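You operate a simulated robot arm through the tools that you are given. There is no shell and no other tool. Be economical: measure what you need, move in short steps, check, and stop when the job is done.

You are at the controls of a simulated two-armed robot. One attempt, no reset.

JOB
Shut the press table. Pick up the brown block with one hand, pass it to the other hand and put it on the hand-wheel end of the machine table. Take the green pin and put it in the grey bin. Put the spring from the top of the green side table on the top of the middle raw tank. Put the buffer with the yellow dot on top of the type plate on the top of the trestle table. Put three of the rubber buffers from the top of the trestle table on the steel plate on the blue bench. Fetch the block with the yellow band and set it on top of the silver fittings on the top of the trestle table. Put one of the orange brackets from the top of the trestle table on top of the levers with the blue handles. Any order will do. Set down upright: brown block, buffer with the yellow dot, orange bracket.

Only the result counts: the job must be done as asked and must still hold three seconds after the hand-in. Knocking over, shifting, dropping, spilling or breaking anything else fails it.

ROBOT AND FRAMES
Two 7-joint arms with fingered hands on one trunk, on a base that drives. Base frame: it is fixed to the floor where the robot stands at the start and does not move with it; the origin is under the middle of the robot, x ahead of it, y to its left, z up. Readings come in mm, rad, newtons and seconds.
The left shoulder is at the start at [91, 170, 1155], the right one opposite. With the tool pointing down near the work surface each hand reaches from about 100 to 480 mm from the robot's upright axis, wherever it stands, measured 20 degrees to its own side. Places, roughly: block with the yellow band (8x6x4 cm) [-8100, 4100, 800]; brown block [-3500, 750, 750]; buffer with the yellow dot (5x5x5 cm) [-7700, 3700, 800]; fittings (13x12x6 cm) [-8100, 3900, 800]; green pin [-2500, 3250, 1000]; grey bin [-2750, 3250, 250]; hand-wheel end of the machine table [-4000, 3500, 900]; levers with the blue handles (23x10x5 cm) [-8500, 4600, 800]; orange bracket (6x6x8 cm) [-8300, 4400, 800]; press table [800, -100, 900]; rubber buffer [-7500, 3750, 750]; spring (3x3x4 cm) [-2400, 3400, 900]; steel plate on the blue bench [-10100, -700, 900]; top of the middle raw tank [-3500, 700, 700]; type plate [-7500, 4000, 750]. Payload 4 kg a hand.
The tool frame of a hand sits at the grasp point between the pads (the TCP): z along the fingers, y along the line on which they close. The tips reach 26 mm beyond it. Largest opening 132 mm; the body of the gripper starts 73 mm behind the TCP. The gripper is a hand of 4 fingers: y runs from the thumb to the fingers, the wrist lies at [0, 0, -224] in the tool frame, and closing takes about 1.5 s.
Orientation is that of the tool frame in the base frame, as a unit quaternion [x, y, z, w]. With the fingers straight down and closing along the base's y, the tool's x points along the base's -x, its y along +y and its z along -z.

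CONTROLS
- The arms move only by the tool send_rows. It takes "left_moves", "right_moves" or both (then of equal length, played together; a hand with none holds still); each is one flat list of numbers, 7 for each row, row after row: the shift along the tool's x, y, z in mm, then the turn, a rotation vector about the tool's x, y, z in rad, then the gripper command, from -1 (fully open) to 1 (shut), values between in proportion. In form: [x, y, z, ax, ay, az, jaw, x, y, z, ax, ay, az, jaw, ...]. A call has 1 to 12 rows; each row is the pose to reach, as a shift and turn from the pose commanded when the call began, along the tool's axes at that moment. Each row takes 0.2 s and may step no farther than 50 mm and 0.15 rad from the row before; otherwise, or with a gripper value out of range, the whole call is refused. A pose out of reach is approached as far as the arm can. The call stops where the force on the tool passes 40 N (or 10 N more than at its start, if that is more) or the arm is blocked; 0.2 s more then pass. The fingers move at their own pace (about 108 mm/s each) and stop on an object; they squeeze with about 33 N. The grip force told is the motor's: it shows also when the fingers shut on nothing. Time passes only in rows, and 0.2 s behind the last, so rows that repeat a pose let the fingers close. The reply holds the time, the measured pose of the TCP, the force on the tool along the base axes, the opening and the grip force, in the units named above and with some noise, with the torque about the TCP (base axes, N m) and any sound that the robot's microphone picked up.
- Cameras (640 x 400 px; columns grow to the right, rows downward): "scene" is now at [173.8, -5, 1332.3]; the picture's right is [-0.05, -1.00, 0.00], its down [-0.61, 0.03, -0.79] and it looks along [0.79, -0.04, -0.61] (base axes); focal length 296 px, centre (320, 200). "left" rides on the left gripper at [-73, 6, -94] in its tool frame; the picture's right is [-0.08, -1.00, 0.00], its down [0.78, -0.06, -0.62] and it looks along [0.61, -0.05, 0.79] (tool axes); focal length 230 px, centre (320, 200). "right" rides on the right gripper at [73, 6, -94] in its tool frame; the picture's right is [-0.08, 1.00, 0.00], its down [-0.79, -0.06, -0.62] and it looks along [-0.61, -0.05, 0.79] (tool axes); focal length 230 px, centre (320, 200). There is no depth. A picture from a camera that has moved, and an enlarged one, comes with that camera's place and axes in the base frame and with its lens. The place of the scene camera against the robot may be out by one fixed shift of up to 18 mm in any direction.
- camera(camera): a new picture of that camera. It takes no simulated time.
- raise_lower(by): slides the trunk up (or, below 0, down) by that many mm; the arms and the scene camera ride with it, the base frame stays. It gives what a move gives, with no picture.
- roll_base(legs): drives the robot by 1 to 6 legs, each [ahead, left, turn to the left] in mm, mm and rad, along the robot's own axes; the way and the turn of a leg run together, so that a leg with both is an arc; at most 1500 mm and 3.142 rad a leg. The arms and the cameras ride along, it lands a little off, and it stops where it bumps. It gives what a move gives.
- preshape(shape, hand): the hand has 4 fingers and takes this shape, open, in about a second: jaw (thumb against the fingers, like two jaws); tri (thumb and two fingers); tip (a fingertip pinch); poke (one finger out to press); point (the index stretched); flat (the hand flat); cup (the hand cupped); fist (a fist). The gripper value then closes the fingers along that shape, each until it touches; the sizes above hold for jaw. It gives what a move gives, with no picture.
- head_to(pan, tilt): turns the head with the scene camera to pan (to the left, within 1.396 rad either way) and tilt (down, from -0.506 to 1.204), counted from straight ahead of the robot. It gives what a move gives.
- zoom(camera, box): a new picture of the part [left, top, right, bottom] of that camera's present view, enlarged. It takes no simulated time.
- finish_job(): hands the job in; it is judged then, once.

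Go step by step. Nothing tells you exact positions but the pictures and the camera data: compare them with the known pose of the tool, close in by small moves and look again before you grip or let go. The budget is 525 turns and 318 pictures, counting those below and the enlarged ones. Unless the task says otherwise, let go and move clear before handing in, and close with one line.

The tools are called as name(argument=value, ...) on one line, values as JSON. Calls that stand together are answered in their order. send_rows: Moves the arms, as the interface text tells. Its arguments: {"type":"object","properties":{"left_moves":{"type":"array"},"right_moves":{"type":"array"}},"required":[]} The other tools are called the same way: raise_lower (by) slides the trunk up or down; preshape (shape, hand) gives the hand a shape; roll_base (legs) drives the base; head_to (pan, tilt) turns the head that bears the scene camera; camera (camera) takes a picture; zoom (camera, box) takes an enlarged picture of a part of a camera's view; finish_job () hands the job in.

At the start:

```text
clock: 0.0
left_tcp_pos: [519.1, 163.9, 1086.7]
left_ee_rot: [-0.001, 1.0, 0.0, 0.0]
left_ft_force: [-0.4, 1.0, -0.7]
left_moment: [0.0, 0.02, 0.0]
left_width: 131.9
left_gripper_force: 0.0
left_shape: jaw
right_tcp_pos: [488.3, -205.2, 1113.7]
right_ee_rot: [0.0, 1.0, 0.0, 0.0]
right_ft_force: [0.0, 0.8, 0.0]
right_moment: [0.02, -0.02, 0.0]
right_width: 131.9
right_gripper_force: 0.0
right_shape: jaw
trunk travel left (down, up): [-169.0, 182.0]
robot x, y, heading: [-4.0, 3.7, 0.001]
head pan, tilt: [-0.051, 0.654]
```

scene: 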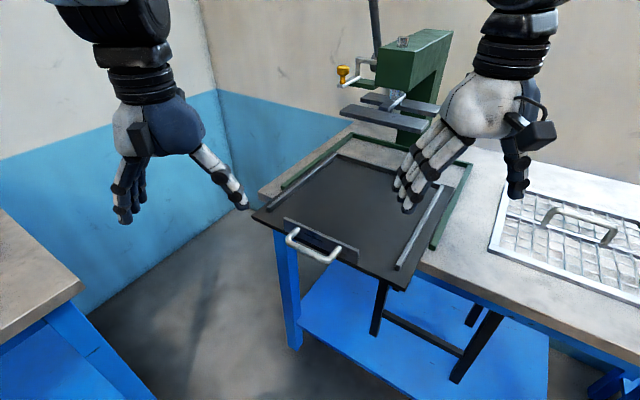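
right: 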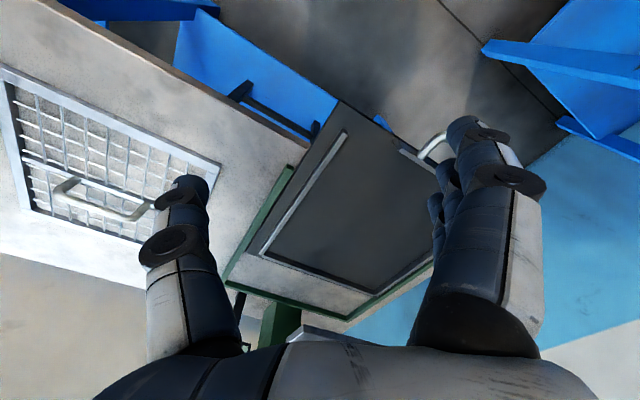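
left: 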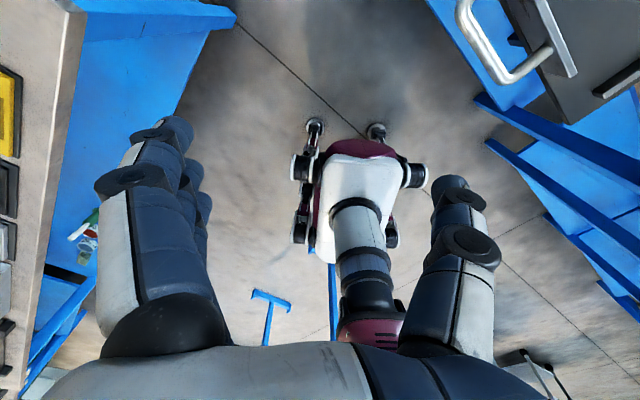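

I see the black press table pulled out with its handle near [590, -20, 900], and its slide runs toward roughly (+0.78, -0.62). First I'll look around before moving.

zoom(camera="scene", box=[230, 110, 490, 310])

head_to(pan=1.3, tilt=0.4)

camera(camera="scene")

head_to(pan=-0.2, tilt=1.1)

camera(camera="scene")

```text
2.00 times, centred on (360, 210) of scene
camera zoom: at [173.8, -5.0, 1332.3], right [-0.05, -1.0, 0.0], down [-0.61, 0.03, -0.79], along [0.79, -0.04, -0.61], focal length 591 px, centre (240, 180)
```

zoom: 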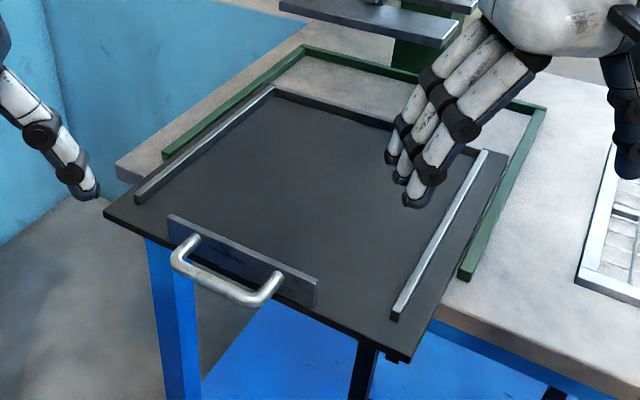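

```text
clock: 1.5
left_tcp_pos: [519.2, 166.3, 1087.0]
left_ee_rot: [0.0, 1.0, -0.001, 0.0]
left_ft_force: [0.6, -0.2, 0.3]
left_moment: [-0.04, 0.0, 0.02]
left_width: 131.6
left_gripper_force: 0.1
left_shape: jaw
right_tcp_pos: [488.3, -202.5, 1112.9]
right_ee_rot: [0.0, 1.0, 0.0, 0.001]
right_ft_force: [0.6, 1.5, 0.2]
right_moment: [0.0, 0.02, 0.01]
right_width: 131.8
right_gripper_force: 0.0
right_shape: jaw
trunk travel left (down, up): [-169.0, 182.0]
robot x, y, heading: [-0.6, -2.3, 0.001]
head pan, tilt: [1.3, 0.4]
```

```text
313 pictures are left
camera scene: at [169.0, 41.0, 1349.1], right [0.45, -0.89, 0.0], down [-0.4, -0.2, -0.89], along [0.8, 0.41, -0.45], focal length 296 px, centre (320, 200)
```

scene: 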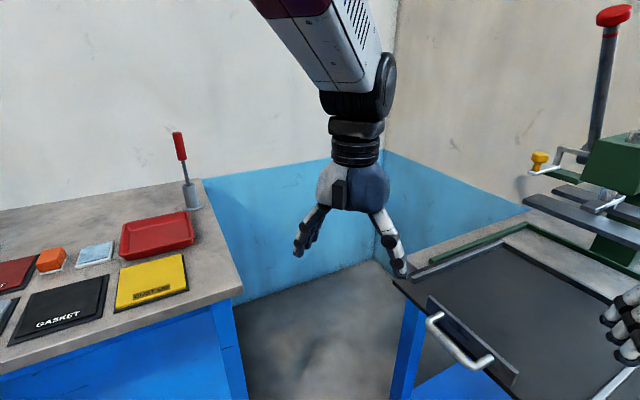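

```text
clock: 3.1
left_tcp_pos: [517.7, 163.2, 1086.3]
left_ee_rot: [0.0, 1.0, 0.0, 0.001]
left_ft_force: [-0.3, 1.3, -0.3]
left_moment: [-0.01, -0.01, -0.03]
left_width: 131.8
left_gripper_force: 0.1
left_shape: jaw
right_tcp_pos: [488.7, -203.0, 1113.6]
right_ee_rot: [0.0, 1.0, 0.0, 0.0]
right_ft_force: [0.9, 0.0, 0.1]
right_moment: [0.01, 0.0, -0.03]
right_width: 131.8
right_gripper_force: 0.1
right_shape: jaw
trunk travel left (down, up): [-169.0, 182.0]
robot x, y, heading: [1.8, -0.1, -0.002]
head pan, tilt: [-0.201, 1.1]
```

```text
312 pictures are left
camera scene: at [149.2, -13.1, 1298.5], right [-0.2, -0.98, 0.0], down [-0.87, 0.18, -0.45], along [0.45, -0.09, -0.89], focal length 296 px, centre (320, 200)
```

scene: 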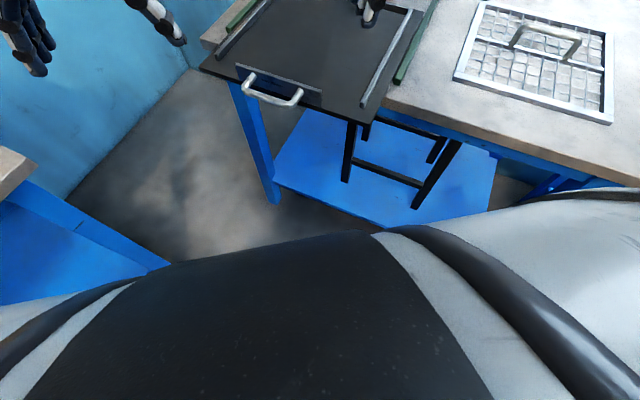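

The press lies ahead and a parts bench lies to the left. The first pan picture did not match the pan it reported, so I'll retry it.

head_to(pan=1.3, tilt=0.3)

camera(camera="scene")

head_to(pan=-1.3, tilt=0.3)

camera(camera="scene")

```text
clock: 4.7
left_tcp_pos: [518.3, 165.0, 1085.9]
left_ee_rot: [0.0, 1.0, 0.001, 0.0]
left_ft_force: [0.1, 0.2, 0.5]
left_moment: [-0.04, 0.01, 0.03]
left_width: 131.9
left_gripper_force: 0.1
left_shape: jaw
right_tcp_pos: [488.5, -203.5, 1113.3]
right_ee_rot: [0.0, 1.0, -0.001, 0.0]
right_ft_force: [-0.5, -1.3, 0.2]
right_moment: [0.01, -0.04, 0.03]
right_width: 131.6
right_gripper_force: 0.0
right_shape: jaw
trunk travel left (down, up): [-169.0, 182.0]
robot x, y, heading: [-1.3, 3.0, -0.001]
head pan, tilt: [1.3, 0.3]
```

```text
311 pictures are left
camera scene: at [112.9, 89.2, 1364.4], right [0.96, -0.27, 0.0], down [-0.08, -0.29, -0.95], along [0.26, 0.92, -0.3], focal length 296 px, centre (320, 200)
```

scene: 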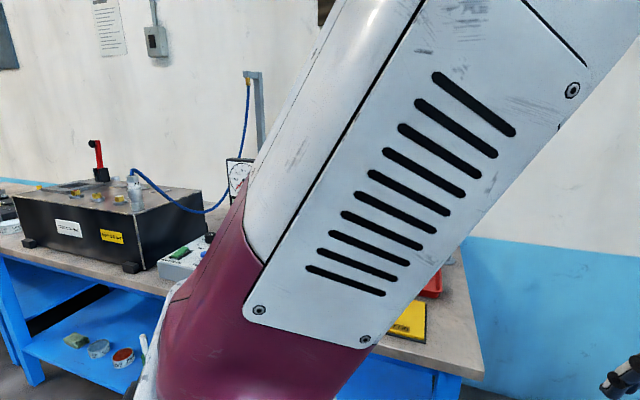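

```text
clock: 7.0
left_tcp_pos: [519.4, 164.0, 1085.9]
left_ee_rot: [0.0, 1.0, 0.0, 0.0]
left_ft_force: [0.8, -0.5, 0.7]
left_moment: [0.0, 0.02, 0.01]
left_width: 131.8
left_gripper_force: 0.0
left_shape: jaw
right_tcp_pos: [489.2, -203.7, 1113.4]
right_ee_rot: [0.001, 1.0, 0.0, 0.0]
right_ft_force: [-0.8, 0.3, -0.3]
right_moment: [0.0, 0.01, 0.02]
right_width: 131.6
right_gripper_force: 0.1
right_shape: jaw
trunk travel left (down, up): [-169.0, 182.0]
robot x, y, heading: [-0.5, 0.4, -0.001]
head pan, tilt: [-1.3, 0.3]
```

```text
310 pictures are left
camera scene: at [112.3, -90.6, 1364.6], right [-0.96, -0.27, 0.0], down [-0.08, 0.28, -0.96], along [0.26, -0.92, -0.3], focal length 296 px, centre (320, 200)
```

scene: 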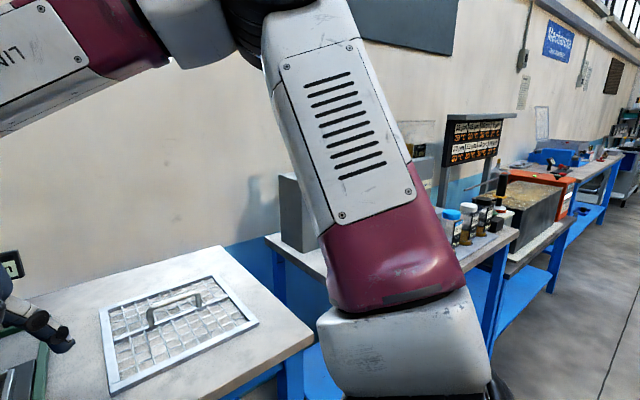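

Both benches look rotated about -0.65 rad from my base frame, and the table slides along about (0.775, -0.632), with roughly 150 mm of travel left. I'll pull both hands back, then drive to face the handle squarely.

send_rows(left_moves=[50, 0, 0, 0, 0, 0, 0, 100, 0, 0, 0, 0, 0, 0.5, 150, 0, 0, 0, 0, 0, 1, 180, 0, 0, 0, 0, 0, 1], right_moves=[50, 0, 0, 0, 0, 0, -1, 100, 0, 0, 0, 0, 0, -1, 150, 0, 0, 0, 0, 0, -1, 180, 0, 0, 0, 0, 0, -1])

roll_base(legs=[[100, 60, 0], [0, 0, -0.67]])

head_to(pan=0.1, tilt=0.8)

camera(camera="scene")

camera(camera="left")

```text
clock: 8.0
left_tcp_pos: [338.5, 160.9, 1085.8]
left_ee_rot: [0.0, 1.0, 0.001, 0.002]
left_ft_force: [-0.2, -0.7, 0.6]
left_moment: [-0.01, 0.02, 0.04]
left_width: 0.0
left_gripper_force: 30.8
left_shape: jaw
right_tcp_pos: [307.5, -205.7, 1113.3]
right_ee_rot: [0.0, 1.0, 0.0, 0.0]
right_ft_force: [0.6, 0.5, -0.1]
right_moment: [-0.01, 0.01, 0.01]
right_width: 131.7
right_gripper_force: 0.1
right_shape: jaw
trunk travel left (down, up): [-169.0, 182.0]
robot x, y, heading: [3.9, -0.7, -0.004]
head pan, tilt: [-1.3, 0.3]
```

```text
clock: 11.1
left_tcp_pos: [463.2, -25.8, 1085.1]
left_ee_rot: [0.333, 0.943, -0.001, 0.0]
left_ft_force: [-0.2, 0.0, 0.6]
left_moment: [0.01, -0.02, 0.01]
left_width: 0.0
left_gripper_force: 33.3
left_shape: jaw
right_tcp_pos: [208.7, -293.1, 1114.0]
right_ee_rot: [0.333, 0.943, 0.0, 0.0]
right_ft_force: [0.2, 0.1, -0.3]
right_moment: [0.05, 0.03, 0.03]
right_width: 131.9
right_gripper_force: 0.1
right_shape: jaw
trunk travel left (down, up): [-169.0, 182.0]
robot x, y, heading: [97.2, 61.7, -0.682]
head pan, tilt: [-1.3, 0.3]
```

```text
clock: 12.6
left_tcp_pos: [462.3, -25.9, 1085.3]
left_ee_rot: [0.333, 0.943, 0.0, 0.0]
left_ft_force: [0.2, 0.3, 0.0]
left_moment: [0.02, 0.03, -0.01]
left_width: 0.0
left_gripper_force: 32.1
left_shape: jaw
right_tcp_pos: [209.1, -293.5, 1114.7]
right_ee_rot: [0.333, 0.943, 0.001, -0.001]
right_ft_force: [0.3, 0.8, 0.2]
right_moment: [0.01, -0.02, 0.0]
right_width: 131.9
right_gripper_force: 0.0
right_shape: jaw
trunk travel left (down, up): [-169.0, 182.0]
robot x, y, heading: [98.8, 64.4, -0.679]
head pan, tilt: [0.099, 0.799]
```

```text
309 pictures are left
camera scene: at [230.4, -46.9, 1320.2], right [-0.55, -0.84, 0.0], down [-0.6, 0.39, -0.7], along [0.58, -0.38, -0.72], focal length 296 px, centre (320, 200)
```

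scene: 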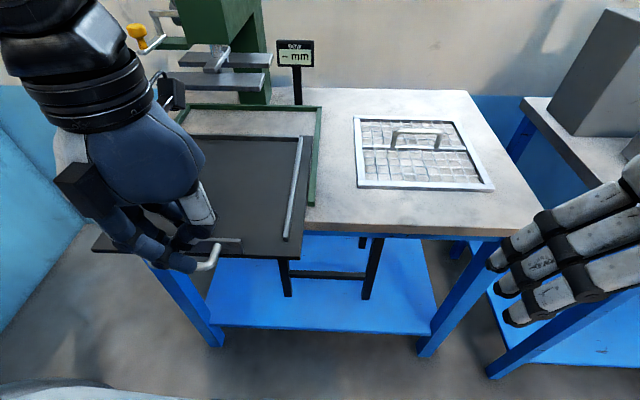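

```text
308 pictures are left
camera left: at [523.7, -68.2, 1178.0], right [-0.57, -0.82, 0.0], down [-0.65, 0.45, 0.62], along [-0.51, 0.35, -0.79], focal length 230 px, centre (320, 200)
```

left: 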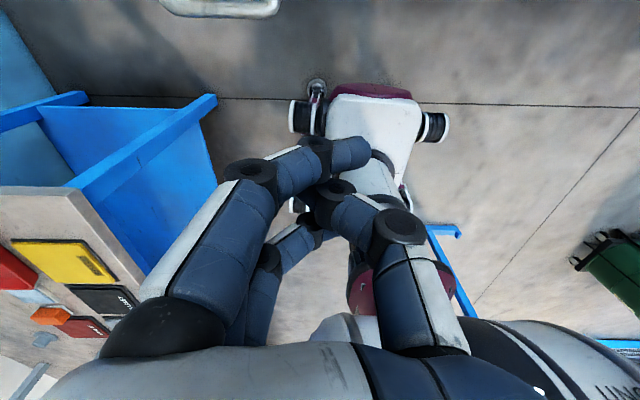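

Triangulating the left and scene views puts the handle bar's centre near [583, 2, 895], with the slide along (0.82, -0.57), a heading of about -0.61. I'll square up, then place the closed left hand in front of the handle.

send_rows(left_moves=[40, 0, 0, 0, 0, 0, 1, 80, 0, 0, 0, 0, 0, 1])

roll_base(legs=[[0, 0, 0.07], [80, 0, 0], [0, 64, 0]])

head_to(pan=0.2, tilt=0.9)

camera(camera="scene")

camera(camera="left")

camera(camera="right")

```text
clock: 13.2
left_tcp_pos: [405.5, 7.6, 1100.7]
left_ee_rot: [0.333, 0.943, 0.001, -0.001]
left_ft_force: [-0.2, -0.2, -0.3]
left_moment: [-0.01, -0.05, 0.0]
left_width: 0.0
left_gripper_force: 33.5
left_shape: jaw
left hand out of reach, approached as far as the arm can: row 2
right_tcp_pos: [208.3, -294.4, 1113.9]
right_ee_rot: [0.333, 0.943, 0.001, 0.001]
right_ft_force: [-0.6, -1.0, 0.3]
right_moment: [0.0, -0.04, -0.02]
right_width: 131.6
right_gripper_force: 0.1
right_shape: jaw
trunk travel left (down, up): [-169.0, 182.0]
robot x, y, heading: [99.8, 60.7, -0.673]
head pan, tilt: [0.099, 0.799]
```

```text
clock: 15.3
left_tcp_pos: [512.7, 34.4, 1100.7]
left_ee_rot: [0.301, 0.953, 0.0, -0.001]
left_ft_force: [0.8, 0.0, 0.3]
left_moment: [-0.03, 0.03, 0.02]
left_width: 0.0
left_gripper_force: 32.8
left_shape: jaw
right_tcp_pos: [334.9, -279.9, 1113.6]
right_ee_rot: [0.302, 0.953, 0.0, 0.001]
right_ft_force: [-0.3, 0.2, 0.6]
right_moment: [-0.04, 0.03, 0.03]
right_width: 131.8
right_gripper_force: 0.0
right_shape: jaw
trunk travel left (down, up): [-169.0, 182.0]
robot x, y, heading: [200.4, 64.2, -0.609]
head pan, tilt: [0.099, 0.799]
```

```text
clock: 16.0
left_tcp_pos: [511.7, 32.7, 1101.4]
left_ee_rot: [0.301, 0.954, 0.001, -0.001]
left_ft_force: [0.8, 0.0, 0.2]
left_moment: [-0.01, 0.0, 0.06]
left_width: 0.0
left_gripper_force: 33.2
left_shape: jaw
right_tcp_pos: [334.9, -281.1, 1114.8]
right_ee_rot: [0.302, 0.953, 0.002, 0.0]
right_ft_force: [-0.3, -0.5, 0.2]
right_moment: [0.02, 0.0, 0.01]
right_width: 132.1
right_gripper_force: 0.0
right_shape: jaw
trunk travel left (down, up): [-169.0, 182.0]
robot x, y, heading: [200.5, 63.6, -0.614]
head pan, tilt: [0.201, 0.901]
```

```text
307 pictures are left
camera scene: at [338.5, -23.5, 1312.3], right [-0.4, -0.92, 0.0], down [-0.72, 0.31, -0.62], along [0.57, -0.25, -0.78], focal length 296 px, centre (320, 200)
```

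scene: 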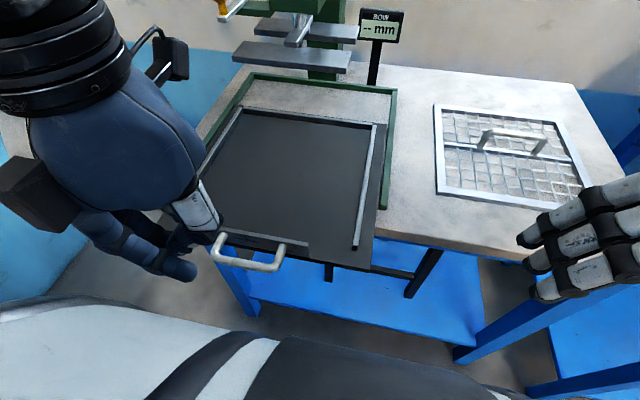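

```text
306 pictures are left
camera left: at [575.8, -4.4, 1193.9], right [-0.51, -0.86, 0.0], down [-0.68, 0.4, 0.62], along [-0.53, 0.32, -0.79], focal length 230 px, centre (320, 200)
```

left: 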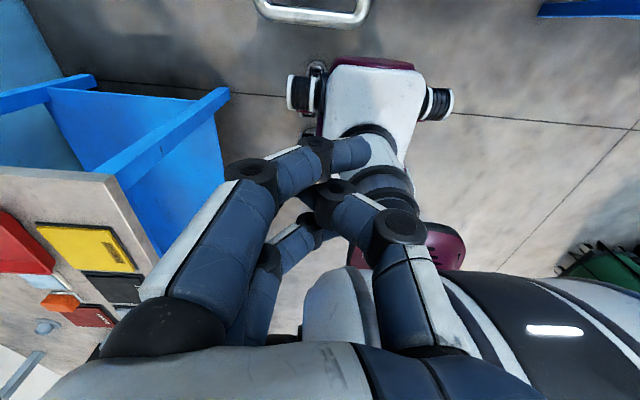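

```text
305 pictures are left
camera right: at [277.3, -233.5, 1206.7], right [0.64, 0.77, 0.0], down [0.61, -0.5, 0.62], along [0.48, -0.39, -0.79], focal length 230 px, centre (320, 200)
```

right: 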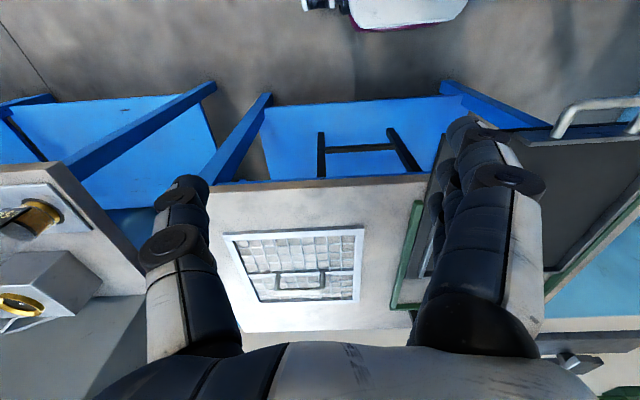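

The handle centre is at about [580, 3, 895], 73 mm ahead of the TCP and 14 mm to its left. I'll back off 40 mm for clearance, shift left and lower the hand to handle height.

roll_base(legs=[[-40, 14, 0]])

send_rows(left_moves=[0, 0, 50, 0, 0, 0, 1, 0, 0, 100, 0, 0, 0, 1, 0, 0, 150, 0, 0, 0, 1, 0, 0, 190, 0, 0, 0, 1, 0, 0, 215, 0, 0, 0, 1])

camera(camera="scene")

camera(camera="right")

```text
clock: 16.9
left_tcp_pos: [485.4, 68.4, 1101.7]
left_ee_rot: [0.301, 0.953, 0.0, 0.001]
left_ft_force: [-1.0, -0.1, 0.6]
left_moment: [-0.01, -0.05, 0.0]
left_width: 0.0
left_gripper_force: 32.8
left_shape: jaw
right_tcp_pos: [308.8, -244.1, 1114.8]
right_ee_rot: [0.3, 0.954, 0.0, 0.0]
right_ft_force: [-0.4, 0.4, -0.7]
right_moment: [-0.02, -0.02, -0.02]
right_width: 131.9
right_gripper_force: 0.0
right_shape: jaw
trunk travel left (down, up): [-169.0, 182.0]
robot x, y, heading: [170.8, 99.1, -0.616]
head pan, tilt: [0.201, 0.901]
```

```text
clock: 18.1
left_tcp_pos: [510.1, 16.8, 876.3]
left_ee_rot: [0.3, 0.954, 0.002, -0.002]
left_ft_force: [-0.3, -0.1, 0.1]
left_moment: [0.04, 0.03, 0.0]
left_width: 0.1
left_gripper_force: 32.9
left_shape: jaw
left hand out of reach, approached as far as the arm can: row 1, 2, 3, 4, 5
right_tcp_pos: [309.5, -245.9, 1113.5]
right_ee_rot: [0.301, 0.954, 0.001, -0.001]
right_ft_force: [0.0, 0.8, 0.8]
right_moment: [0.01, 0.01, -0.05]
right_width: 131.8
right_gripper_force: 0.1
right_shape: jaw
trunk travel left (down, up): [-169.0, 182.0]
robot x, y, heading: [177.6, 100.1, -0.615]
head pan, tilt: [0.201, 0.901]
```

```text
304 pictures are left
camera scene: at [312.9, 10.9, 1312.2], right [-0.4, -0.92, 0.0], down [-0.72, 0.31, -0.62], along [0.57, -0.25, -0.78], focal length 296 px, centre (320, 200)
```

scene: 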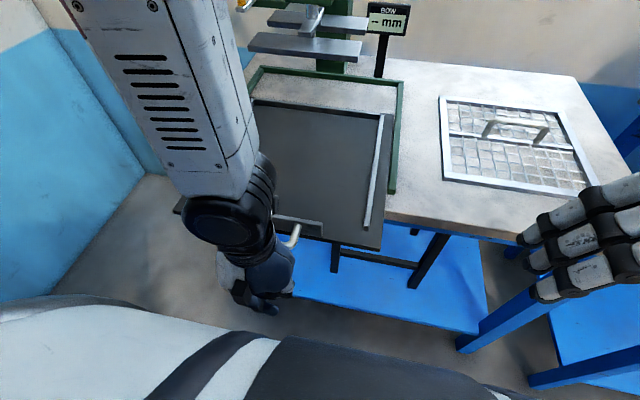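

```text
303 pictures are left
camera right: at [251.9, -199.1, 1206.5], right [0.64, 0.77, 0.0], down [0.61, -0.5, 0.62], along [0.48, -0.39, -0.79], focal length 230 px, centre (320, 200)
```

right: 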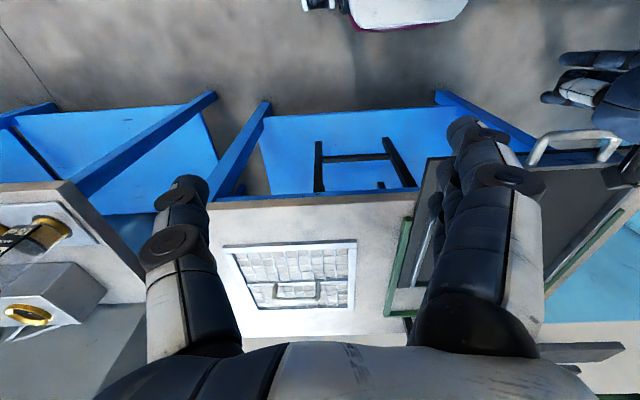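

The hand is down at handle height, about 65 mm short of the bar and 28 mm to its right. I'll step forward and left to find out which commanded pose counts.

send_rows(left_moves=[-20, 14, 10, 0, 0, 0, 1, -40, 28, 20, 0, 0, 0, 1])

camera(camera="right")

camera(camera="left")

```text
clock: 18.7
left_tcp_pos: [560.0, 19.8, 856.8]
left_ee_rot: [0.302, 0.953, 0.0, 0.0]
left_ft_force: [-0.4, 0.0, -0.5]
left_moment: [0.0, -0.03, 0.03]
left_width: 0.2
left_gripper_force: 32.8
left_shape: jaw
right_tcp_pos: [308.9, -245.9, 1113.3]
right_ee_rot: [0.301, 0.954, 0.0, 0.0]
right_ft_force: [0.3, -0.1, 0.5]
right_moment: [0.02, 0.0, 0.04]
right_width: 131.9
right_gripper_force: 0.1
right_shape: jaw
trunk travel left (down, up): [-169.0, 182.0]
robot x, y, heading: [176.9, 96.2, -0.61]
head pan, tilt: [0.201, 0.901]
```

```text
302 pictures are left
camera right: at [252.4, -197.8, 1206.9], right [0.64, 0.77, 0.0], down [0.61, -0.5, 0.62], along [0.48, -0.39, -0.79], focal length 230 px, centre (320, 200)
```

right: 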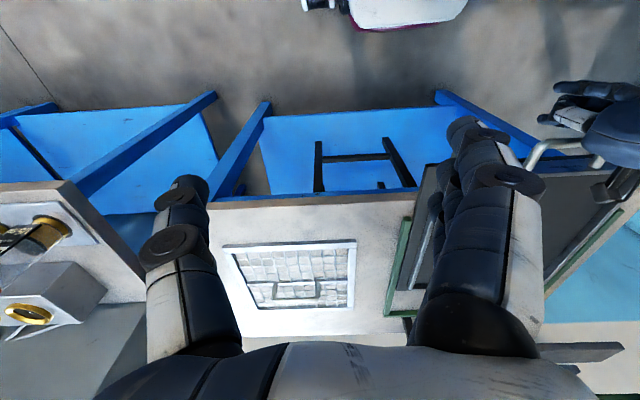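

```text
301 pictures are left
camera left: at [624.2, -17.1, 949.4], right [-0.51, -0.86, 0.0], down [-0.68, 0.4, 0.62], along [-0.53, 0.31, -0.79], focal length 230 px, centre (320, 200)
```

left: 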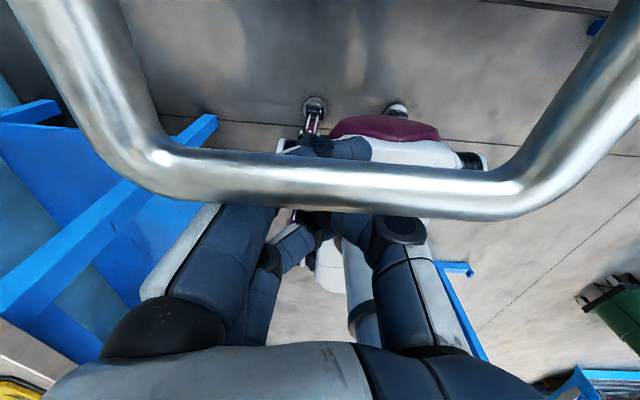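

The hand is centred in front of the bar, with the bar about 20 mm above the TCP. I'll push forward gently along the slide.

send_rows(left_moves=[-12, 0, 0, 0, 0, 0, 1, -24, 0, 0, 0, 0, 0, 1, -36, 0, 0, 0, 0, 0, 1, -48, 0, 0, 0, 0, 0, 1, -60, 0, 0, 0, 0, 0, 1, -72, 0, 0, 0, 0, 0, 1, -84, 0, 0, 0, 0, 0, 1, -96, 0, 0, 0, 0, 0, 1, -108, 0, 0, 0, 0, 0, 1, -120, 0, 0, 0, 0, 0, 1])

camera(camera="scene")

```text
clock: 20.9
left_tcp_pos: [659.3, -48.5, 855.6]
left_ee_rot: [0.301, 0.954, -0.001, 0.0]
left_ft_force: [-1.7, 1.5, -0.5]
left_moment: [-0.09, -0.07, 0.08]
left_width: 0.0
left_gripper_force: 32.7
left_shape: jaw
right_tcp_pos: [310.6, -247.0, 1113.5]
right_ee_rot: [0.301, 0.954, 0.0, -0.001]
right_ft_force: [-0.4, -0.2, -0.2]
right_moment: [-0.01, 0.02, 0.01]
right_width: 132.1
right_gripper_force: 0.0
right_shape: jaw
trunk travel left (down, up): [-169.0, 182.0]
robot x, y, heading: [172.6, 100.8, -0.615]
head pan, tilt: [0.201, 0.901]
```

```text
300 pictures are left
camera scene: at [313.4, 11.9, 1312.2], right [-0.4, -0.92, 0.0], down [-0.72, 0.31, -0.62], along [0.57, -0.25, -0.78], focal length 296 px, centre (320, 200)
```

scene: 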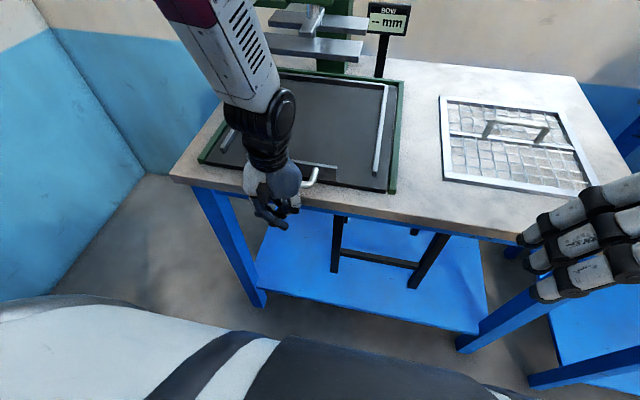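

The table is sliding in and already sits nearly flush with the green frame. I'll keep pushing until it reaches its stop.

send_rows(left_moves=[-8, 0, 0, 0, 0, 0, 1, -16, 0, 0, 0, 0, 0, 1, -24, 0, 0, 0, 0, 0, 1, -32, 0, 0, 0, 0, 0, 1, -40, 0, 0, 0, 0, 0, 1, -48, 0, 0, 0, 0, 0, 1, -56, 0, 0, 0, 0, 0, 1, -64, 0, 0, 0, 0, 0, 1])

camera(camera="scene")

```text
clock: 21.7
left_tcp_pos: [668.4, -54.6, 854.4]
left_ee_rot: [0.3, 0.954, 0.006, -0.01]
left_ft_force: [-15.3, 11.8, 11.7]
left_moment: [-0.29, -0.9, 0.39]
left_width: 0.0
left_gripper_force: 33.3
left_shape: jaw
right_tcp_pos: [307.3, -244.8, 1114.6]
right_ee_rot: [0.3, 0.954, 0.0, 0.002]
right_ft_force: [-0.9, -0.7, 0.7]
right_moment: [0.01, -0.01, 0.0]
right_width: 132.3
right_gripper_force: 0.1
right_shape: jaw
trunk travel left (down, up): [-169.0, 182.0]
robot x, y, heading: [175.2, 97.6, -0.61]
head pan, tilt: [0.201, 0.901]
stopped in row 4 (left hand): the force on the tool passed its limit (the readings are from after the stop); the commanded pose is now the measured one
```

```text
299 pictures are left
camera scene: at [310.9, 13.5, 1312.9], right [-0.4, -0.92, 0.0], down [-0.72, 0.31, -0.62], along [0.57, -0.25, -0.78], focal length 296 px, centre (320, 200)
```

scene: 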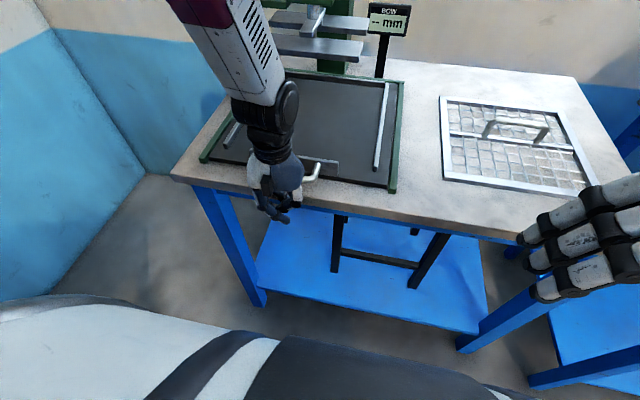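

The force stop tripped. I need to tell whether the table has reached its end stop or my hand has met the bench edge.

zoom(camera="scene", box=[190, 50, 430, 230])

camera(camera="left")

camera(camera="right")

```text
2.22 times, centred on (310, 140) of scene
camera zoom: at [310.9, 13.5, 1312.9], right [-0.4, -0.92, 0.0], down [-0.72, 0.31, -0.62], along [0.57, -0.25, -0.78], focal length 657 px, centre (342, 333)
```

zoom: 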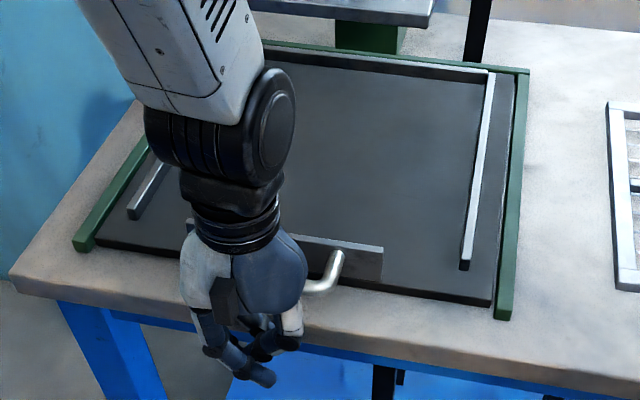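

```text
297 pictures are left
camera left: at [735.1, -93.6, 945.2], right [-0.51, -0.86, -0.01], down [-0.67, 0.39, 0.64], along [-0.55, 0.33, -0.77], focal length 230 px, centre (320, 200)
```

left: 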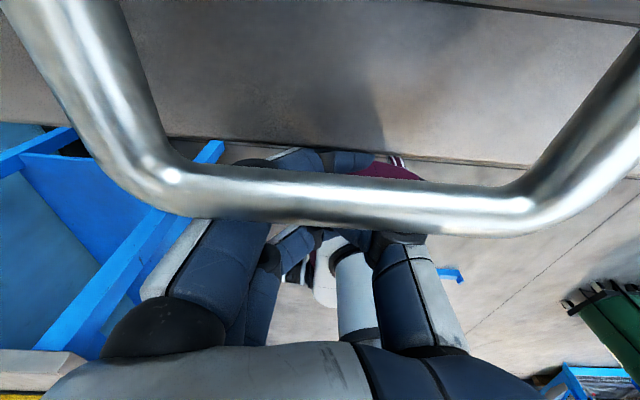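

```text
296 pictures are left
camera right: at [250.3, -196.8, 1207.4], right [0.64, 0.77, 0.0], down [0.61, -0.5, 0.62], along [0.48, -0.39, -0.79], focal length 230 px, centre (320, 200)
```

right: 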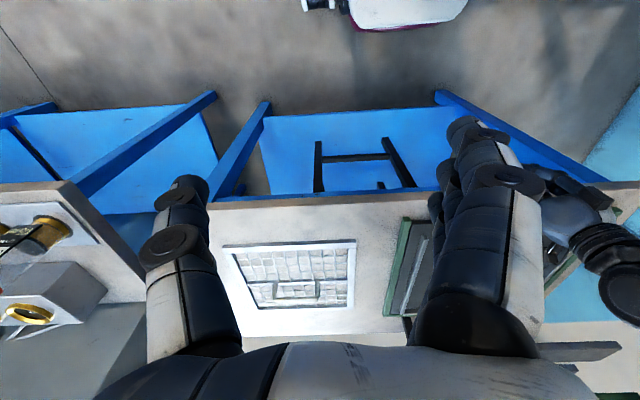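

The table looks seated against the green frame, but my fingertips might be touching the bench edge. I'll back off, raise the hand 25 mm and push again to confirm the stop.

send_rows(left_moves=[15, 0, 0, 0, 0, 0, 1, 15, 0, -25, 0, 0, 0, 1, 5, 0, -25, 0, 0, 0, 1, -3, 0, -25, 0, 0, 0, 1, -8, 0, -25, 0, 0, 0, 1, -14, 0, -25, 0, 0, 0, 1, -20, 0, -25, 0, 0, 0, 1, -26, 0, -25, 0, 0, 0, 1, -32, 0, -25, 0, 0, 0, 1, -38, 0, -25, 0, 0, 0, 1])

zoom(camera="scene", box=[190, 50, 430, 230])

```text
clock: 22.9
left_tcp_pos: [670.9, -54.5, 876.8]
left_ee_rot: [0.298, 0.954, 0.007, -0.019]
left_ft_force: [-16.6, 10.4, 12.4]
left_moment: [-0.26, -0.9, 0.47]
left_width: 0.0
left_gripper_force: 32.9
left_shape: jaw
right_tcp_pos: [306.0, -242.9, 1114.6]
right_ee_rot: [0.301, 0.954, 0.001, 0.002]
right_ft_force: [0.4, -0.3, 0.3]
right_moment: [0.01, -0.01, 0.02]
right_width: 131.8
right_gripper_force: 0.1
right_shape: jaw
trunk travel left (down, up): [-169.0, 182.0]
robot x, y, heading: [171.9, 100.2, -0.607]
head pan, tilt: [0.201, 0.901]
stopped in row 6 (left hand): the force on the tool passed its limit (the readings are from after the stop); the commanded pose is now the measured one
```

```text
2.22 times, centred on (310, 140) of scene
camera zoom: at [309.9, 14.0, 1312.9], right [-0.4, -0.92, 0.0], down [-0.72, 0.31, -0.62], along [0.57, -0.25, -0.78], focal length 657 px, centre (342, 333)
```

zoom: 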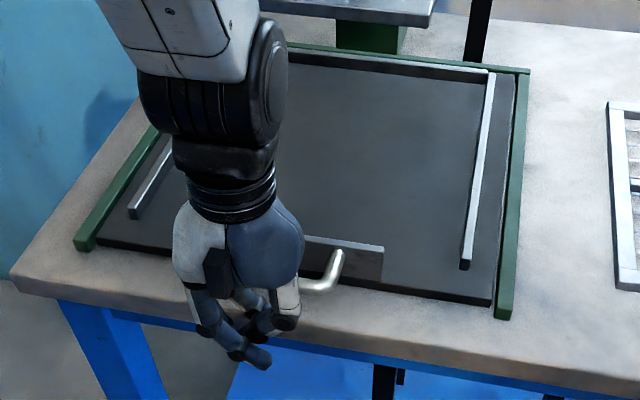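

The table stays put, so it is at its stop and shut. Now I'll withdraw the hand, back away and look around for the next station.

send_rows(left_moves=[40, 0, 0, 0, 0, 0, 1, 60, 0, 0, 0, 0, 0, 1])

roll_base(legs=[[-500, 0, 0]])

head_to(pan=-0.1, tilt=0.5)

camera(camera="scene")

head_to(pan=-1.39, tilt=0.3)

camera(camera="scene")

```text
clock: 23.6
left_tcp_pos: [624.5, -18.8, 879.2]
left_ee_rot: [0.3, 0.954, 0.007, -0.018]
left_ft_force: [1.3, -0.8, 0.0]
left_moment: [-0.01, 0.05, -0.01]
left_width: 0.1
left_gripper_force: 32.8
left_shape: jaw
right_tcp_pos: [309.5, -244.0, 1113.5]
right_ee_rot: [0.3, 0.954, 0.001, -0.001]
right_ft_force: [-0.7, 0.1, -0.2]
right_moment: [0.0, -0.01, -0.03]
right_width: 132.0
right_gripper_force: 0.0
right_shape: jaw
trunk travel left (down, up): [-169.0, 182.0]
robot x, y, heading: [172.6, 96.6, -0.611]
head pan, tilt: [0.201, 0.901]
```

```text
clock: 26.4
left_tcp_pos: [233.3, 255.8, 879.1]
left_ee_rot: [0.296, 0.955, 0.008, -0.018]
left_ft_force: [-1.4, 0.3, -1.0]
left_moment: [-0.02, 0.02, -0.01]
left_width: 0.1
left_gripper_force: 33.3
left_shape: jaw
right_tcp_pos: [-80.1, 27.3, 1113.3]
right_ee_rot: [0.298, 0.955, 0.0, 0.0]
right_ft_force: [-0.4, -0.7, 0.9]
right_moment: [-0.01, -0.02, 0.01]
right_width: 131.7
right_gripper_force: 0.0
right_shape: jaw
trunk travel left (down, up): [-169.0, 182.0]
robot x, y, heading: [-218.7, 371.6, -0.601]
head pan, tilt: [0.201, 0.901]
```

```text
clock: 27.3
left_tcp_pos: [234.6, 255.4, 879.7]
left_ee_rot: [0.296, 0.955, 0.007, -0.017]
left_ft_force: [-0.2, 0.1, -0.2]
left_moment: [0.0, -0.03, -0.02]
left_width: 0.2
left_gripper_force: 33.4
left_shape: jaw
right_tcp_pos: [-79.4, 26.2, 1113.3]
right_ee_rot: [0.298, 0.955, 0.0, -0.001]
right_ft_force: [-0.8, 0.2, -0.8]
right_moment: [-0.02, -0.02, 0.02]
right_width: 131.8
right_gripper_force: 0.0
right_shape: jaw
trunk travel left (down, up): [-169.0, 182.0]
robot x, y, heading: [-216.8, 372.0, -0.608]
head pan, tilt: [-0.099, 0.499]
```

```text
294 pictures are left
camera scene: at [-77.7, 256.0, 1346.1], right [-0.65, -0.76, 0.0], down [-0.37, 0.31, -0.88], along [0.67, -0.57, -0.48], focal length 296 px, centre (320, 200)
```

scene: 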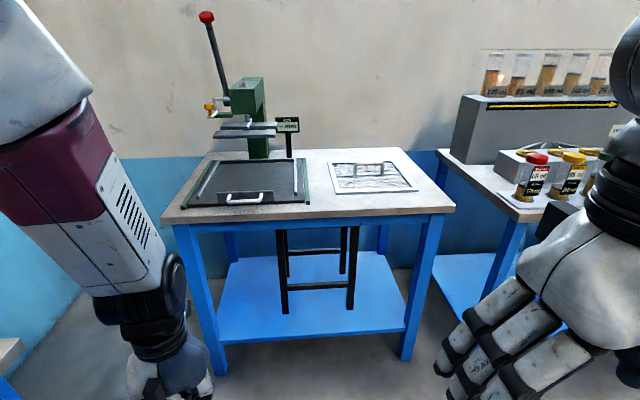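

```text
clock: 28.7
left_tcp_pos: [234.0, 254.5, 879.5]
left_ee_rot: [0.296, 0.955, 0.007, -0.019]
left_ft_force: [0.3, 0.0, -0.1]
left_moment: [0.01, 0.01, -0.02]
left_width: 0.0
left_gripper_force: 32.6
left_shape: jaw
right_tcp_pos: [-78.5, 26.9, 1113.7]
right_ee_rot: [0.298, 0.954, 0.0, 0.0]
right_ft_force: [0.2, 0.8, -0.5]
right_moment: [-0.01, 0.0, -0.02]
right_width: 132.0
right_gripper_force: 0.1
right_shape: jaw
trunk travel left (down, up): [-169.0, 182.0]
robot x, y, heading: [-217.6, 369.9, -0.607]
head pan, tilt: [-1.389, 0.3]
```

```text
293 pictures are left
camera scene: at [-185.3, 229.7, 1364.6], right [-0.91, 0.41, 0.0], down [0.12, 0.27, -0.96], along [-0.39, -0.87, -0.3], focal length 296 px, centre (320, 200)
```

scene: 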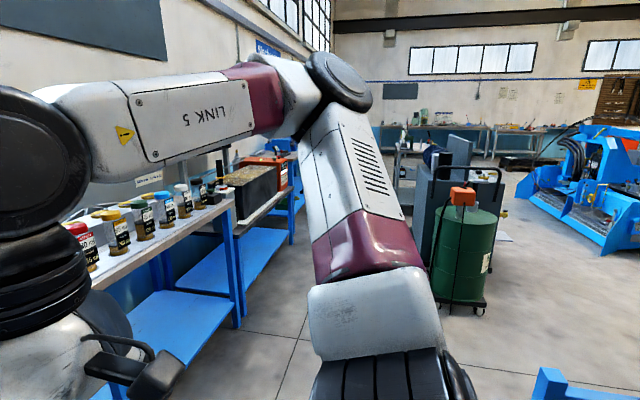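

The press table is shut and clear. I'll tuck the left hand up and turn right in place to survey the room.

send_rows(left_moves=[0, 0, -50, 0, 0, 0, 0, 0, 0, -100, 0, 0, 0, -1, 0, 0, -150, 0, 0, 0, -1, 0, 0, -200, 0, 0, 0, -1, 30, 0, -240, 0, 0, 0, -1, 70, 0, -240, 0, 0, 0, -1, 110, 0, -240, 0, 0, 0, -1])

roll_base(legs=[[0, 0, -1.2]])

head_to(pan=0, tilt=0.35)

camera(camera="scene")

head_to(pan=-0.9, tilt=0.35)

camera(camera="scene")

```text
clock: 30.3
left_tcp_pos: [151.1, 311.7, 1125.5]
left_ee_rot: [0.297, 0.955, 0.007, -0.017]
left_ft_force: [1.1, -0.1, 0.0]
left_moment: [-0.01, 0.03, 0.01]
left_width: 131.9
left_gripper_force: 0.0
left_shape: jaw
right_tcp_pos: [-79.0, 28.1, 1112.9]
right_ee_rot: [0.298, 0.955, -0.001, 0.0]
right_ft_force: [-0.4, 1.2, -0.3]
right_moment: [0.0, -0.02, 0.01]
right_width: 131.8
right_gripper_force: 0.0
right_shape: jaw
trunk travel left (down, up): [-169.0, 182.0]
robot x, y, heading: [-214.8, 370.8, -0.605]
head pan, tilt: [-1.389, 0.3]
```

```text
clock: 33.8
left_tcp_pos: [-155.0, 3.0, 1124.9]
left_ee_rot: [0.797, 0.604, 0.017, -0.011]
left_ft_force: [0.1, 0.4, -0.3]
left_moment: [-0.02, -0.01, 0.08]
left_width: 131.7
left_gripper_force: 0.0
left_shape: jaw
right_tcp_pos: [-498.1, 130.6, 1113.8]
right_ee_rot: [0.798, 0.603, 0.0, 0.001]
right_ft_force: [0.1, 0.1, 0.9]
right_moment: [0.01, 0.0, -0.01]
right_width: 131.8
right_gripper_force: 0.0
right_shape: jaw
trunk travel left (down, up): [-169.0, 182.0]
robot x, y, heading: [-214.6, 366.8, -1.848]
head pan, tilt: [-1.389, 0.3]
```

```text
clock: 35.3
left_tcp_pos: [-155.3, 2.1, 1126.2]
left_ee_rot: [0.797, 0.603, 0.016, -0.011]
left_ft_force: [-0.2, -0.8, -0.1]
left_moment: [-0.01, 0.01, -0.02]
left_width: 132.1
left_gripper_force: 0.0
left_shape: jaw
right_tcp_pos: [-498.0, 130.3, 1113.7]
right_ee_rot: [0.798, 0.603, 0.001, 0.0]
right_ft_force: [-0.5, -0.6, -0.1]
right_moment: [0.0, 0.02, -0.02]
right_width: 132.1
right_gripper_force: 0.0
right_shape: jaw
trunk travel left (down, up): [-169.0, 182.0]
robot x, y, heading: [-223.1, 373.7, -1.847]
head pan, tilt: [0.0, 0.351]
```

```text
292 pictures are left
camera scene: at [-280.5, 186.5, 1359.9], right [-0.96, 0.27, 0.0], down [0.09, 0.33, -0.94], along [-0.26, -0.9, -0.34], focal length 296 px, centre (320, 200)
```

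scene: 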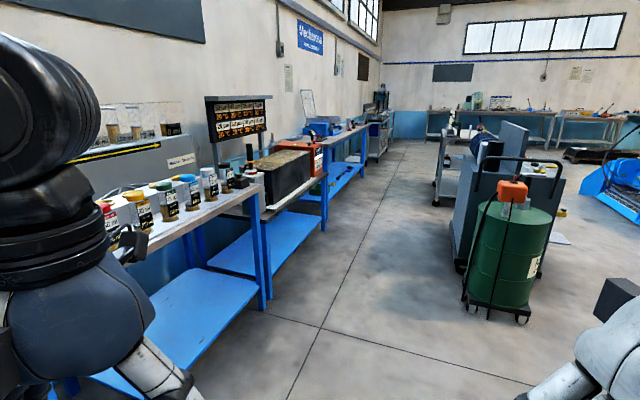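

```text
clock: 36.5
left_tcp_pos: [-155.5, 3.9, 1126.0]
left_ee_rot: [0.797, 0.604, 0.016, -0.01]
left_ft_force: [0.2, -0.4, 0.3]
left_moment: [0.0, 0.0, 0.03]
left_width: 132.0
left_gripper_force: 0.2
left_shape: jaw
right_tcp_pos: [-499.3, 129.8, 1114.0]
right_ee_rot: [0.797, 0.603, 0.001, 0.0]
right_ft_force: [-0.2, -0.4, 0.3]
right_moment: [0.04, -0.01, 0.0]
right_width: 132.2
right_gripper_force: 0.1
right_shape: jaw
trunk travel left (down, up): [-169.0, 182.0]
robot x, y, heading: [-215.7, 369.2, -1.849]
head pan, tilt: [-0.901, 0.351]
```

```text
291 pictures are left
camera scene: at [-341.0, 240.2, 1359.9], right [-0.39, 0.92, 0.0], down [0.32, 0.13, -0.94], along [-0.87, -0.36, -0.34], focal length 296 px, centre (320, 200)
```

scene: 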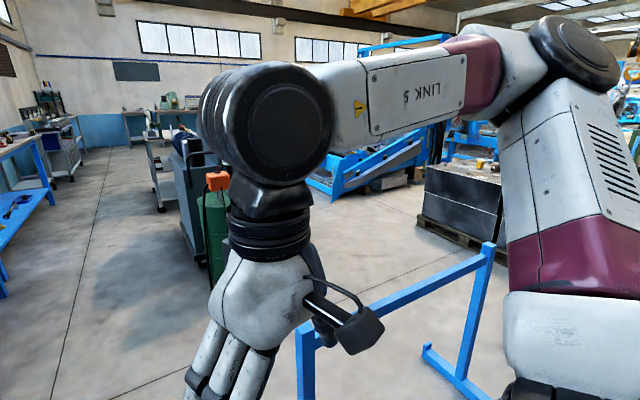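

A low blue barrier runs parallel to the corridor at about b = -590 in my room frame, where b is room-lateral and a runs down the room from the press. I'll turn on to face down the room and look.

roll_base(legs=[[0, 0, -1.9]])

head_to(pan=0.0, tilt=0.3)

camera(camera="scene")

head_to(pan=0.85, tilt=0.3)

camera(camera="scene")

head_to(pan=-0.85, tilt=0.3)

camera(camera="scene")

```text
clock: 41.5
left_tcp_pos: [-584.8, 434.3, 1125.3]
left_ee_rot: [0.954, -0.301, 0.017, 0.007]
left_ft_force: [0.6, -0.1, -0.3]
left_moment: [0.01, 0.0, 0.01]
left_width: 131.8
left_gripper_force: 0.1
left_shape: jaw
right_tcp_pos: [-352.0, 717.4, 1113.9]
right_ee_rot: [0.954, -0.3, -0.001, 0.001]
right_ft_force: [0.3, 0.1, -0.2]
right_moment: [0.01, -0.01, -0.02]
right_width: 132.1
right_gripper_force: 0.0
right_shape: jaw
trunk travel left (down, up): [-169.0, 182.0]
robot x, y, heading: [-219.3, 372.6, 2.536]
head pan, tilt: [-0.901, 0.351]
```

```text
clock: 42.7
left_tcp_pos: [-584.5, 435.6, 1124.6]
left_ee_rot: [0.954, -0.3, 0.018, 0.008]
left_ft_force: [0.3, -1.0, -0.3]
left_moment: [0.01, -0.01, 0.01]
left_width: 131.9
left_gripper_force: 0.0
left_shape: jaw
right_tcp_pos: [-351.7, 716.7, 1114.3]
right_ee_rot: [0.954, -0.301, 0.0, 0.001]
right_ft_force: [0.2, -0.3, 0.2]
right_moment: [0.02, 0.02, 0.02]
right_width: 131.9
right_gripper_force: 0.1
right_shape: jaw
trunk travel left (down, up): [-169.0, 182.0]
robot x, y, heading: [-218.4, 372.4, 2.527]
head pan, tilt: [0.0, 0.3]
```

```text
290 pictures are left
camera scene: at [-385.4, 481.3, 1364.6], right [0.57, 0.82, 0.0], down [0.24, -0.17, -0.96], along [-0.78, 0.55, -0.3], focal length 296 px, centre (320, 200)
```

scene: 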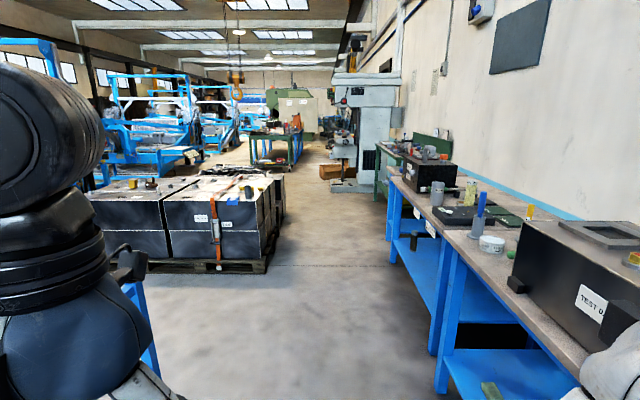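

```text
clock: 43.9
left_tcp_pos: [-584.9, 435.8, 1125.1]
left_ee_rot: [0.954, -0.3, 0.018, 0.007]
left_ft_force: [0.4, 0.0, 0.4]
left_moment: [-0.04, 0.05, 0.0]
left_width: 131.9
left_gripper_force: 0.1
left_shape: jaw
right_tcp_pos: [-352.0, 716.2, 1114.3]
right_ee_rot: [0.954, -0.3, 0.0, 0.001]
right_ft_force: [0.0, -0.2, 0.1]
right_moment: [0.0, 0.0, 0.0]
right_width: 131.8
right_gripper_force: 0.1
right_shape: jaw
trunk travel left (down, up): [-169.0, 182.0]
robot x, y, heading: [-220.1, 367.0, 2.529]
head pan, tilt: [0.85, 0.3]
```

```text
289 pictures are left
camera scene: at [-399.8, 405.7, 1364.6], right [-0.24, 0.97, 0.0], down [0.29, 0.07, -0.96], along [-0.93, -0.23, -0.3], focal length 296 px, centre (320, 200)
```

scene: 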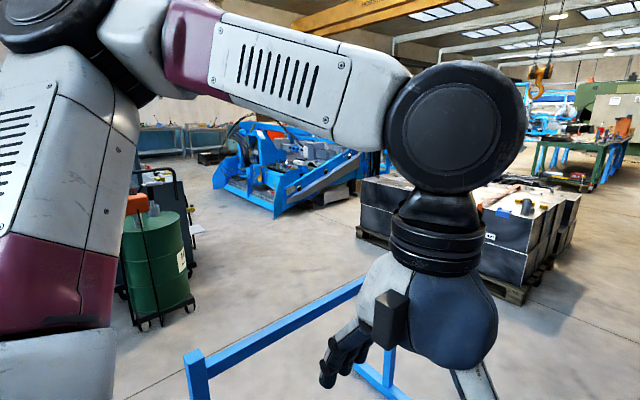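

```text
clock: 45.6
left_tcp_pos: [-586.0, 435.7, 1125.7]
left_ee_rot: [0.954, -0.3, 0.017, 0.008]
left_ft_force: [0.0, -0.2, -0.6]
left_moment: [-0.01, 0.0, 0.05]
left_width: 132.1
left_gripper_force: 0.0
left_shape: jaw
right_tcp_pos: [-351.0, 716.3, 1113.9]
right_ee_rot: [0.954, -0.3, 0.0, 0.001]
right_ft_force: [1.1, 0.7, -0.7]
right_moment: [-0.02, 0.0, 0.02]
right_width: 131.8
right_gripper_force: 0.1
right_shape: jaw
trunk travel left (down, up): [-169.0, 182.0]
robot x, y, heading: [-216.3, 371.9, 2.53]
head pan, tilt: [-0.85, 0.3]
```

```text
288 pictures are left
camera scene: at [-319.3, 520.5, 1364.6], right [0.99, 0.11, 0.0], down [0.03, -0.29, -0.96], along [-0.1, 0.95, -0.3], focal length 296 px, centre (320, 200)
```

scene: 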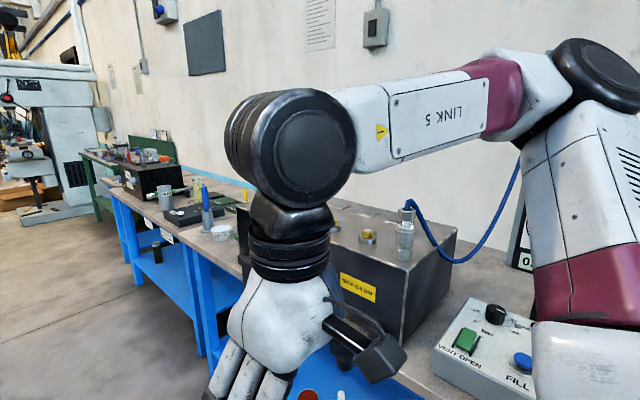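

I can see black tanks on a pallet ahead to the left, the benches on the right, and the drilling machine with a green side table further on. I'll drive down the aisle and then over toward the pallet.

roll_base(legs=[[1450, 0, 0], [0, 650, 0]])

head_to(pan=0.15, tilt=0.5)

camera(camera="scene")

```text
clock: 56.0
left_tcp_pos: [-2147.2, 787.5, 1125.6]
left_ee_rot: [0.948, -0.318, 0.017, 0.008]
left_ft_force: [-0.5, 0.0, -0.1]
left_moment: [0.02, -0.02, -0.02]
left_width: 131.9
left_gripper_force: 0.1
left_shape: jaw
right_tcp_pos: [-1904.6, 1061.6, 1113.1]
right_ee_rot: [0.948, -0.319, 0.0, 0.0]
right_ft_force: [0.3, 0.8, 0.0]
right_moment: [0.0, 0.01, 0.0]
right_width: 131.7
right_gripper_force: 0.0
right_shape: jaw
trunk travel left (down, up): [-169.0, 182.0]
robot x, y, heading: [-1782.9, 710.9, 2.498]
head pan, tilt: [-0.85, 0.3]
```

```text
clock: 57.3
left_tcp_pos: [-2147.4, 787.6, 1124.7]
left_ee_rot: [0.948, -0.318, 0.018, 0.007]
left_ft_force: [0.2, 0.1, -0.2]
left_moment: [0.04, -0.01, 0.02]
left_width: 131.8
left_gripper_force: 0.1
left_shape: jaw
right_tcp_pos: [-1904.7, 1061.3, 1114.6]
right_ee_rot: [0.948, -0.319, -0.001, 0.001]
right_ft_force: [-0.1, 0.4, 0.5]
right_moment: [-0.01, -0.02, -0.02]
right_width: 131.6
right_gripper_force: 0.1
right_shape: jaw
trunk travel left (down, up): [-169.0, 182.0]
robot x, y, heading: [-1778.0, 710.1, 2.489]
head pan, tilt: [0.15, 0.499]
```

```text
287 pictures are left
camera scene: at [-1952.2, 813.4, 1346.2], right [0.48, 0.88, 0.0], down [0.42, -0.23, -0.88], along [-0.77, 0.42, -0.48], focal length 296 px, centre (320, 200)
```

scene: 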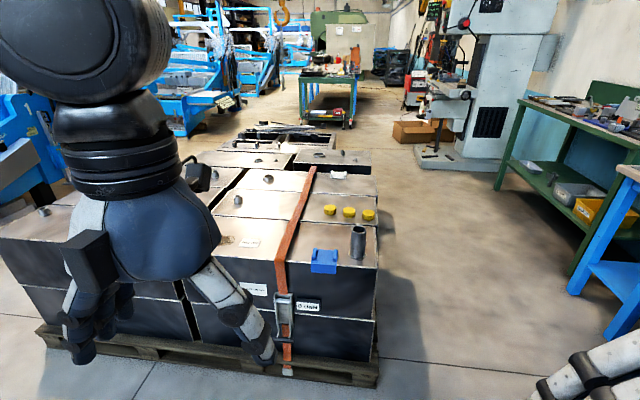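

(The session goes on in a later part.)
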